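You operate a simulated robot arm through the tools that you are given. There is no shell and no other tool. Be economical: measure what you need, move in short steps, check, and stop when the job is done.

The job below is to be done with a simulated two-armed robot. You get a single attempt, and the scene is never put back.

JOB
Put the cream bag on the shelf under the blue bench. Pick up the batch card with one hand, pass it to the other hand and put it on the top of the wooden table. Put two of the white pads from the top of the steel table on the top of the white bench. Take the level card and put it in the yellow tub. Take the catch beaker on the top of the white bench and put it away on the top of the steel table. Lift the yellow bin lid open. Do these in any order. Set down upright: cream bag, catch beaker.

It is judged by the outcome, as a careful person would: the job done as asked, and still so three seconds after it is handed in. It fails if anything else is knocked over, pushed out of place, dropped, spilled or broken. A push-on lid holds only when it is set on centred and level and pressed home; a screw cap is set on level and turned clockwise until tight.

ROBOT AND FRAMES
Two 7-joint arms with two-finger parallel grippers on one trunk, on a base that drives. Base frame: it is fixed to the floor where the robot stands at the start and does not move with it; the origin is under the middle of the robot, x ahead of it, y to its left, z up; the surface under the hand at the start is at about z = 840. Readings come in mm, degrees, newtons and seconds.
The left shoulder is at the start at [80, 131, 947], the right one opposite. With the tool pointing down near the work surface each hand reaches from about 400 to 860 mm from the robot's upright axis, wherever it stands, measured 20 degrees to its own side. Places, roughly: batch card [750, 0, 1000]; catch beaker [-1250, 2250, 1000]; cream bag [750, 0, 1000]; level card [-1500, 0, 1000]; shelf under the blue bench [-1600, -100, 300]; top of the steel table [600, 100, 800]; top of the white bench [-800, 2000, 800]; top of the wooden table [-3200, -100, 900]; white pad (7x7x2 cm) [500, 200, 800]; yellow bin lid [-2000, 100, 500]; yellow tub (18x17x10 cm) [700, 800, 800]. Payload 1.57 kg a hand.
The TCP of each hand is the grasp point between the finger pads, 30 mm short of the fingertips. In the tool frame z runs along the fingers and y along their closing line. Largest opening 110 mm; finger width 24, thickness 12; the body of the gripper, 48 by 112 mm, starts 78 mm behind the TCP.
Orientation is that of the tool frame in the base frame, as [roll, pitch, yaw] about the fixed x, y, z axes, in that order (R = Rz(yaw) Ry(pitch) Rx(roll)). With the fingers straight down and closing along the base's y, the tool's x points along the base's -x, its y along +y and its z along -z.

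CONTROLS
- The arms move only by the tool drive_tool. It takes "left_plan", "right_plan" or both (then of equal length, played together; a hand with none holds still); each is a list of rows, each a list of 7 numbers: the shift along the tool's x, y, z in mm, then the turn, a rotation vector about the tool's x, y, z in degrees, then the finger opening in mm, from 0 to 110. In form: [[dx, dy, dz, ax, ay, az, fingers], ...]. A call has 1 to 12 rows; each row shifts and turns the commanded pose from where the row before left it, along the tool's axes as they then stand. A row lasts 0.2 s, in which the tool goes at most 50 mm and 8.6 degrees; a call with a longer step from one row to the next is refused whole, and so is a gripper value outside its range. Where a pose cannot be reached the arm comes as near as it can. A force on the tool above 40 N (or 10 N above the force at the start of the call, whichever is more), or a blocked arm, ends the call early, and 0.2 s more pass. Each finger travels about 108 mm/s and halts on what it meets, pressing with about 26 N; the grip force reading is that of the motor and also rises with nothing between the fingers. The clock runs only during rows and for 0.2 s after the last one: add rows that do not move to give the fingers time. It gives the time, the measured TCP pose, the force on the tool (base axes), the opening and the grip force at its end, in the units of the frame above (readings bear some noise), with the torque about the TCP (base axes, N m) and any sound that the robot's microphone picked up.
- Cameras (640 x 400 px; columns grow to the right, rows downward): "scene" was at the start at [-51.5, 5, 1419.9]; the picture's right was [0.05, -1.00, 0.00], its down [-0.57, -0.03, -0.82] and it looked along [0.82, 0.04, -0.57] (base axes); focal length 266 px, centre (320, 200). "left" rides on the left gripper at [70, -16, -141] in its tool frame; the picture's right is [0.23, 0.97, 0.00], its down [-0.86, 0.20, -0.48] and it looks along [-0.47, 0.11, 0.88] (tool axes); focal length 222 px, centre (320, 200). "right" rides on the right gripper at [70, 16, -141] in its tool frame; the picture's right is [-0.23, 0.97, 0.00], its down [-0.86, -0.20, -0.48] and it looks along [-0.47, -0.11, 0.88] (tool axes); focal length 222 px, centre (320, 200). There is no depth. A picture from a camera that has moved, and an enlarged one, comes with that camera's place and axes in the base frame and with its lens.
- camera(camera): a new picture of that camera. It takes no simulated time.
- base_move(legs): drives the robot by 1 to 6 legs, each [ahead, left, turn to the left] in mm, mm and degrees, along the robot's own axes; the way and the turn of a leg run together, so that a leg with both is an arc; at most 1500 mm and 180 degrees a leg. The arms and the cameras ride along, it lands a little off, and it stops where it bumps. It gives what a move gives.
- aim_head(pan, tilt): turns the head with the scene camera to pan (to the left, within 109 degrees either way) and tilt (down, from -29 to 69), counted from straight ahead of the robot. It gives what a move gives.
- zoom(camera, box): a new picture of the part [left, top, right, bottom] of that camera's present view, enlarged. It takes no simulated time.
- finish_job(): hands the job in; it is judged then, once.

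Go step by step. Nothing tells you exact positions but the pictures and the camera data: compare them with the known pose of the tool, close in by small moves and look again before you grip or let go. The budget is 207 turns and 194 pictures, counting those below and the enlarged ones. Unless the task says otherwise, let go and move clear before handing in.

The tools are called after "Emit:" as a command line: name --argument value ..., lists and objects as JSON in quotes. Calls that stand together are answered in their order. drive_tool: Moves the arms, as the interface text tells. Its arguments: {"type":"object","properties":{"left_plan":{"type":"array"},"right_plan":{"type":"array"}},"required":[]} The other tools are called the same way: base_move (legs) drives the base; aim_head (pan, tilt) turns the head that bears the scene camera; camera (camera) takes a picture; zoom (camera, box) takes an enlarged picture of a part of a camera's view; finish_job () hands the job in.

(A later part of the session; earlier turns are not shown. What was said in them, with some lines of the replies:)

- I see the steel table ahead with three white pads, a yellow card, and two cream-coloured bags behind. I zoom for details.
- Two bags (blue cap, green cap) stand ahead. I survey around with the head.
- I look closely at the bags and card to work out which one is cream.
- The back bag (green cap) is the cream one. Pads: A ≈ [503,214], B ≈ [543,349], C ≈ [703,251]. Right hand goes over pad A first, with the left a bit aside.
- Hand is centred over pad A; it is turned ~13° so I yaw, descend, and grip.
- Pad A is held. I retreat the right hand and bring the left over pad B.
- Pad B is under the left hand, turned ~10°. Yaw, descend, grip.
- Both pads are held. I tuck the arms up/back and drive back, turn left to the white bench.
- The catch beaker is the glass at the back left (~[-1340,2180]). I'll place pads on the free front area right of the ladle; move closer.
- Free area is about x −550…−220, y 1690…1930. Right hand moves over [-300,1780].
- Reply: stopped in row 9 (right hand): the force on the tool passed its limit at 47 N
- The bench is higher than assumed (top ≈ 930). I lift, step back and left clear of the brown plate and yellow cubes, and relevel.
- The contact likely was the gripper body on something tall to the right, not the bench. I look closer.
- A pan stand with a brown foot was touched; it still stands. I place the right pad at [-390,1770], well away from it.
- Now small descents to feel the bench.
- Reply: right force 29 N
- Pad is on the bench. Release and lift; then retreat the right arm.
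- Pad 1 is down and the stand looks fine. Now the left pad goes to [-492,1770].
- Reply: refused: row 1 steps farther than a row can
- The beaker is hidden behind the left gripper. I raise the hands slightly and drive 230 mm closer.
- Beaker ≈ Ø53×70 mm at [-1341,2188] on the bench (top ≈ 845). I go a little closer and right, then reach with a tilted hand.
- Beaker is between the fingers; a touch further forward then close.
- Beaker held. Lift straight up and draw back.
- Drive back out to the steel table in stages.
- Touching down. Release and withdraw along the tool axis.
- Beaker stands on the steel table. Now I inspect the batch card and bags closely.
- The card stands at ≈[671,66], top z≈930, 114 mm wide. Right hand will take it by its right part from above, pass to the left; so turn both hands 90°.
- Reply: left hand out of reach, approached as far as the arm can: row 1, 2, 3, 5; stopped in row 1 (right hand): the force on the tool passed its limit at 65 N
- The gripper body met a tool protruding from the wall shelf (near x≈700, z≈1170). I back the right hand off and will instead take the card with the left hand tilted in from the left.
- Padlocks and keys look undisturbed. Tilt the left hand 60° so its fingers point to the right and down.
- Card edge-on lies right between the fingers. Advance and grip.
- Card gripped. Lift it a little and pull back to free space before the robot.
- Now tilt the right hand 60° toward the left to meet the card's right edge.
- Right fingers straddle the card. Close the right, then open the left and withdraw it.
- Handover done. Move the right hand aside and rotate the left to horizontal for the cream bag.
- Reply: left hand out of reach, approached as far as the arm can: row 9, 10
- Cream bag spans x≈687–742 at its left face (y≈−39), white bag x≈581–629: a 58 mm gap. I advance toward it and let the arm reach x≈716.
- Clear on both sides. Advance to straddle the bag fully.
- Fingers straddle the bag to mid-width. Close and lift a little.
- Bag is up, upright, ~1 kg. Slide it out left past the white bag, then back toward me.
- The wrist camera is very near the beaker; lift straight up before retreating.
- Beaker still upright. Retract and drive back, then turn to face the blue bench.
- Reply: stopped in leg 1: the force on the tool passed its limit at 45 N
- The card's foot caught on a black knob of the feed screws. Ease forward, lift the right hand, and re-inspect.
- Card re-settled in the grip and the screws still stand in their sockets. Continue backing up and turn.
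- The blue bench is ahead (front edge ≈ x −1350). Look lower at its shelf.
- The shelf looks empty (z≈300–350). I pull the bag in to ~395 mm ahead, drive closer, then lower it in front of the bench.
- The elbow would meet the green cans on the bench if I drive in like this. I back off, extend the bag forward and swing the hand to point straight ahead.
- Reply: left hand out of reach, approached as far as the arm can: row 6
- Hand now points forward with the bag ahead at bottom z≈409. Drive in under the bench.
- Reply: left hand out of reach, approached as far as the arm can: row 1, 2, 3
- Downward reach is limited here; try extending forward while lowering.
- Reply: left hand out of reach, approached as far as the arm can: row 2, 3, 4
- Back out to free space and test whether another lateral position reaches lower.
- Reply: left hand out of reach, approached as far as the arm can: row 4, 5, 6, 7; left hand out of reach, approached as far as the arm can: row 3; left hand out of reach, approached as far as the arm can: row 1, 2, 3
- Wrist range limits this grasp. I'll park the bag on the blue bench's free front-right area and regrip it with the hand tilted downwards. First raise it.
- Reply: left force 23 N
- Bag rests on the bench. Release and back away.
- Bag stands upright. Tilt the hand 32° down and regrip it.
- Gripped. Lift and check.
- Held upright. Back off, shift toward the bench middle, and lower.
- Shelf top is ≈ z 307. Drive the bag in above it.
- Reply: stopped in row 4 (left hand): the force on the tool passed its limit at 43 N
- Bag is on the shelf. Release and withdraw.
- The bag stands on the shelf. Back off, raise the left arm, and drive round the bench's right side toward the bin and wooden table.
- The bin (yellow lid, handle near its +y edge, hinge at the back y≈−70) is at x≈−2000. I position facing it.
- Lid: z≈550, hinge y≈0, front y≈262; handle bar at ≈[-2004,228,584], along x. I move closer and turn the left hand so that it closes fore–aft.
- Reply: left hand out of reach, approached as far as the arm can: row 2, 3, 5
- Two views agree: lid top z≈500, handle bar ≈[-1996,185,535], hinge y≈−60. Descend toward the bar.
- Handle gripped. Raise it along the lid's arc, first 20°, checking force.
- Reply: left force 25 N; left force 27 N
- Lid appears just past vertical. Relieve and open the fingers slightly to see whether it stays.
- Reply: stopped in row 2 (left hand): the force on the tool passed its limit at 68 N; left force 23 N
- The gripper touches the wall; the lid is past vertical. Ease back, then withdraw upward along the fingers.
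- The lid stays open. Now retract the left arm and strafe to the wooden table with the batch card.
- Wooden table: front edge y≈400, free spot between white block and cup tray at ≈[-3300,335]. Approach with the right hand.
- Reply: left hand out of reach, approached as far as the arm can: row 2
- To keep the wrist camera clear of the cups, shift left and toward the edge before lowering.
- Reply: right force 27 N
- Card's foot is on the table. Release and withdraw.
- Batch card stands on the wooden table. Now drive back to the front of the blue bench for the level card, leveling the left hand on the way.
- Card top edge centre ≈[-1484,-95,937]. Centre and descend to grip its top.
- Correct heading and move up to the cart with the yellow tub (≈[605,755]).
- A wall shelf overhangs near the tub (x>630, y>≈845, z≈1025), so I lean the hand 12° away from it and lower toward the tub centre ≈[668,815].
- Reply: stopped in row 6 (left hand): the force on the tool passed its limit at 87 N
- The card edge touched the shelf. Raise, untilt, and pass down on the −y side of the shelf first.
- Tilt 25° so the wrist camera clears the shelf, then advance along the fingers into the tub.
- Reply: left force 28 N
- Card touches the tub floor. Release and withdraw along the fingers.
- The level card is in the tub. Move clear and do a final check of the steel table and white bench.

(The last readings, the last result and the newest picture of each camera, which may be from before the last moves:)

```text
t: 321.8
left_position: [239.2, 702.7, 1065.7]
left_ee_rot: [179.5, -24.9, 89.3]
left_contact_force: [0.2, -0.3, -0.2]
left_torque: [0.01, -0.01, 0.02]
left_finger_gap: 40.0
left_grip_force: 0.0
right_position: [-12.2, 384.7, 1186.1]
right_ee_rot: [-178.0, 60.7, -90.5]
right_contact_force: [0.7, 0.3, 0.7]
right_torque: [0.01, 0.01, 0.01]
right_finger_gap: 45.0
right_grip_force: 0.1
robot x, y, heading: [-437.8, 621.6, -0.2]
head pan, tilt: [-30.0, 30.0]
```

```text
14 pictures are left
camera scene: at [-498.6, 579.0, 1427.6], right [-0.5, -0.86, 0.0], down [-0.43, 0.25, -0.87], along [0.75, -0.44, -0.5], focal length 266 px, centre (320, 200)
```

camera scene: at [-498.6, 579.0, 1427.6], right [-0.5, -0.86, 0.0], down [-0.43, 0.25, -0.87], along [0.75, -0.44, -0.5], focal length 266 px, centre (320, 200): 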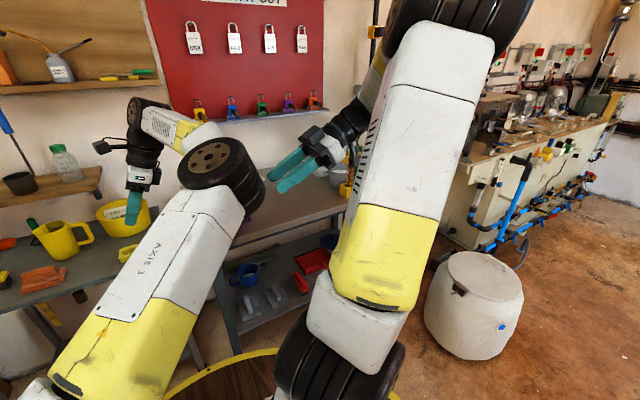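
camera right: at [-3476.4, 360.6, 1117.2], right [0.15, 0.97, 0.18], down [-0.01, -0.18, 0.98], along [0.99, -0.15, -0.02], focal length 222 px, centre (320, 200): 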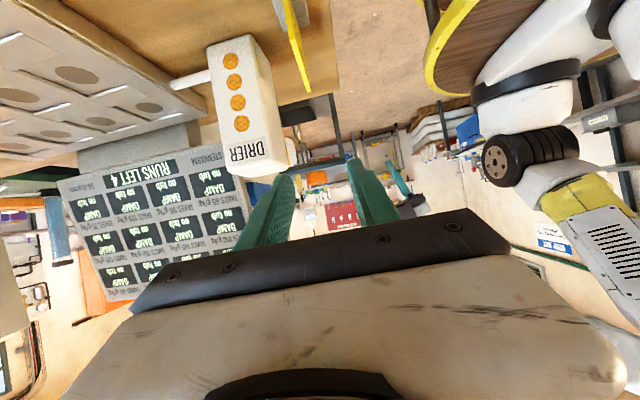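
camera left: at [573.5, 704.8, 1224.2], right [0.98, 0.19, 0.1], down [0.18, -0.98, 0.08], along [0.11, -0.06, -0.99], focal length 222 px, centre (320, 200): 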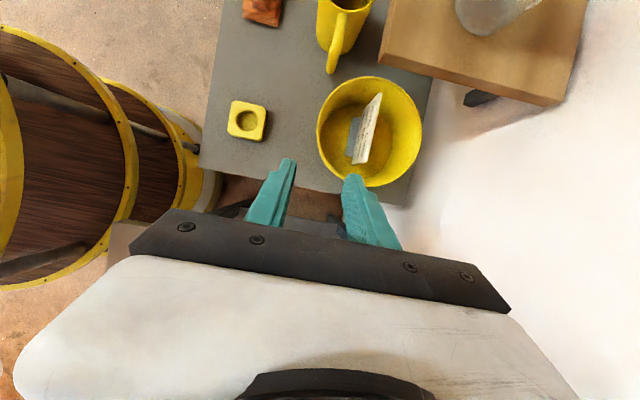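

Everything looks in place; I take a closer look at the funnel stand that was touched earlier.

Emit:
base_move --legs '[[100, 420, 0]]'

Emit:
aim_head --pan 70 --tilt 30

Emit:
camera --camera "scene"

```text
t: 324.4
left_position: [340.6, 1124.9, 1066.9]
left_ee_rot: [179.7, -24.9, 89.8]
left_contact_force: [-0.8, -1.0, 0.3]
left_torque: [-0.01, 0.02, -0.02]
left_finger_gap: 40.1
left_grip_force: 0.1
right_position: [92.7, 805.0, 1186.6]
right_ee_rot: [-178.0, 60.7, -90.0]
right_contact_force: [-0.5, -0.8, 0.3]
right_torque: [0.02, 0.01, 0.0]
right_finger_gap: 45.0
right_grip_force: 0.0
robot x, y, heading: [-335.7, 1041.6, -0.1]
head pan, tilt: [-30.0, 30.0]
```

```text
t: 326.2
left_position: [341.6, 1125.5, 1066.3]
left_ee_rot: [179.6, -24.9, 89.8]
left_contact_force: [-0.4, -0.3, 0.8]
left_torque: [0.0, 0.03, 0.03]
left_finger_gap: 39.9
left_grip_force: 0.0
right_position: [91.4, 806.3, 1187.0]
right_ee_rot: [-178.0, 60.7, -90.0]
right_contact_force: [0.5, 0.0, 0.3]
right_torque: [0.02, 0.0, -0.01]
right_finger_gap: 45.1
right_grip_force: 0.1
robot x, y, heading: [-336.4, 1036.5, -0.1]
head pan, tilt: [70.0, 30.0]
```

```text
13 pictures are left
camera scene: at [-443.6, 1127.1, 1427.6], right [0.94, -0.34, 0.0], down [-0.17, -0.47, -0.87], along [0.29, 0.81, -0.5], focal length 266 px, centre (320, 200)
```

scene: 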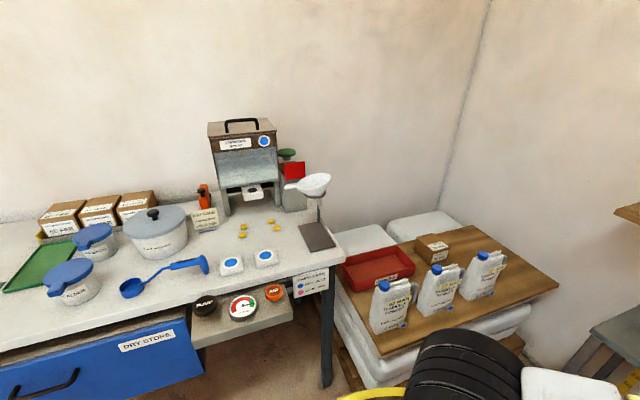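

Emit:
zoom --camera "scene" --box '[265, 140, 365, 260]'

```text
3.33 times, centred on (315, 200) of scene
camera zoom: at [-443.6, 1127.1, 1427.6], right [0.94, -0.34, 0.0], down [-0.17, -0.47, -0.87], along [0.29, 0.81, -0.5], focal length 887 px, centre (337, 200)
```

zoom: 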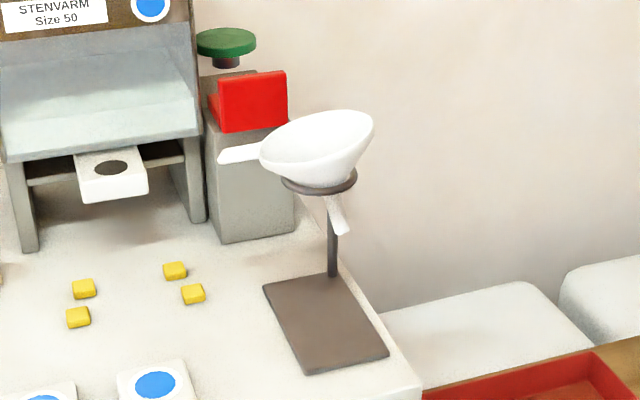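

All six jobs are done as far as the pictures show, the hands are empty and clear, so I hand in now. One doubt: the white funnel on the white bench stand, which the gripper may have brushed early on, sits tilted by about 17°. It is still in its ring, and I can't tell whether it was like that before.

Emit:
finish_job

```text
The job is handed in.
```

I handed the job in with all six tasks done and both hands empty and clear, but I may have tilted a white funnel on the white bench.

- **Cream bag:** upright on the shelf under the blue bench. I set it down briefly on the bench top to change my grip.
- **Batch card:** passed from the left hand to the right and stood on the wooden table.
- **White pads:** two are on the white bench.
- **Catch beaker:** upright on the steel table.
- **Level card:** in the yellow tub.
- **Yellow bin lid:** open and staying open by itself.

**Possible problem:** early on the gripper hit something beside the funnel stand on the white bench. The funnel is still in its ring but tilted about 17°. I had no clear earlier picture to tell whether I caused it, and I left it alone rather than risk knocking it out.

The arms also bumped a padlock on the wall shelf, a feed-screw knob on the steel table and the shelf above the tub. The padlock and the feed screw looked undisturbed afterwards, and I saw no damage to the shelf.
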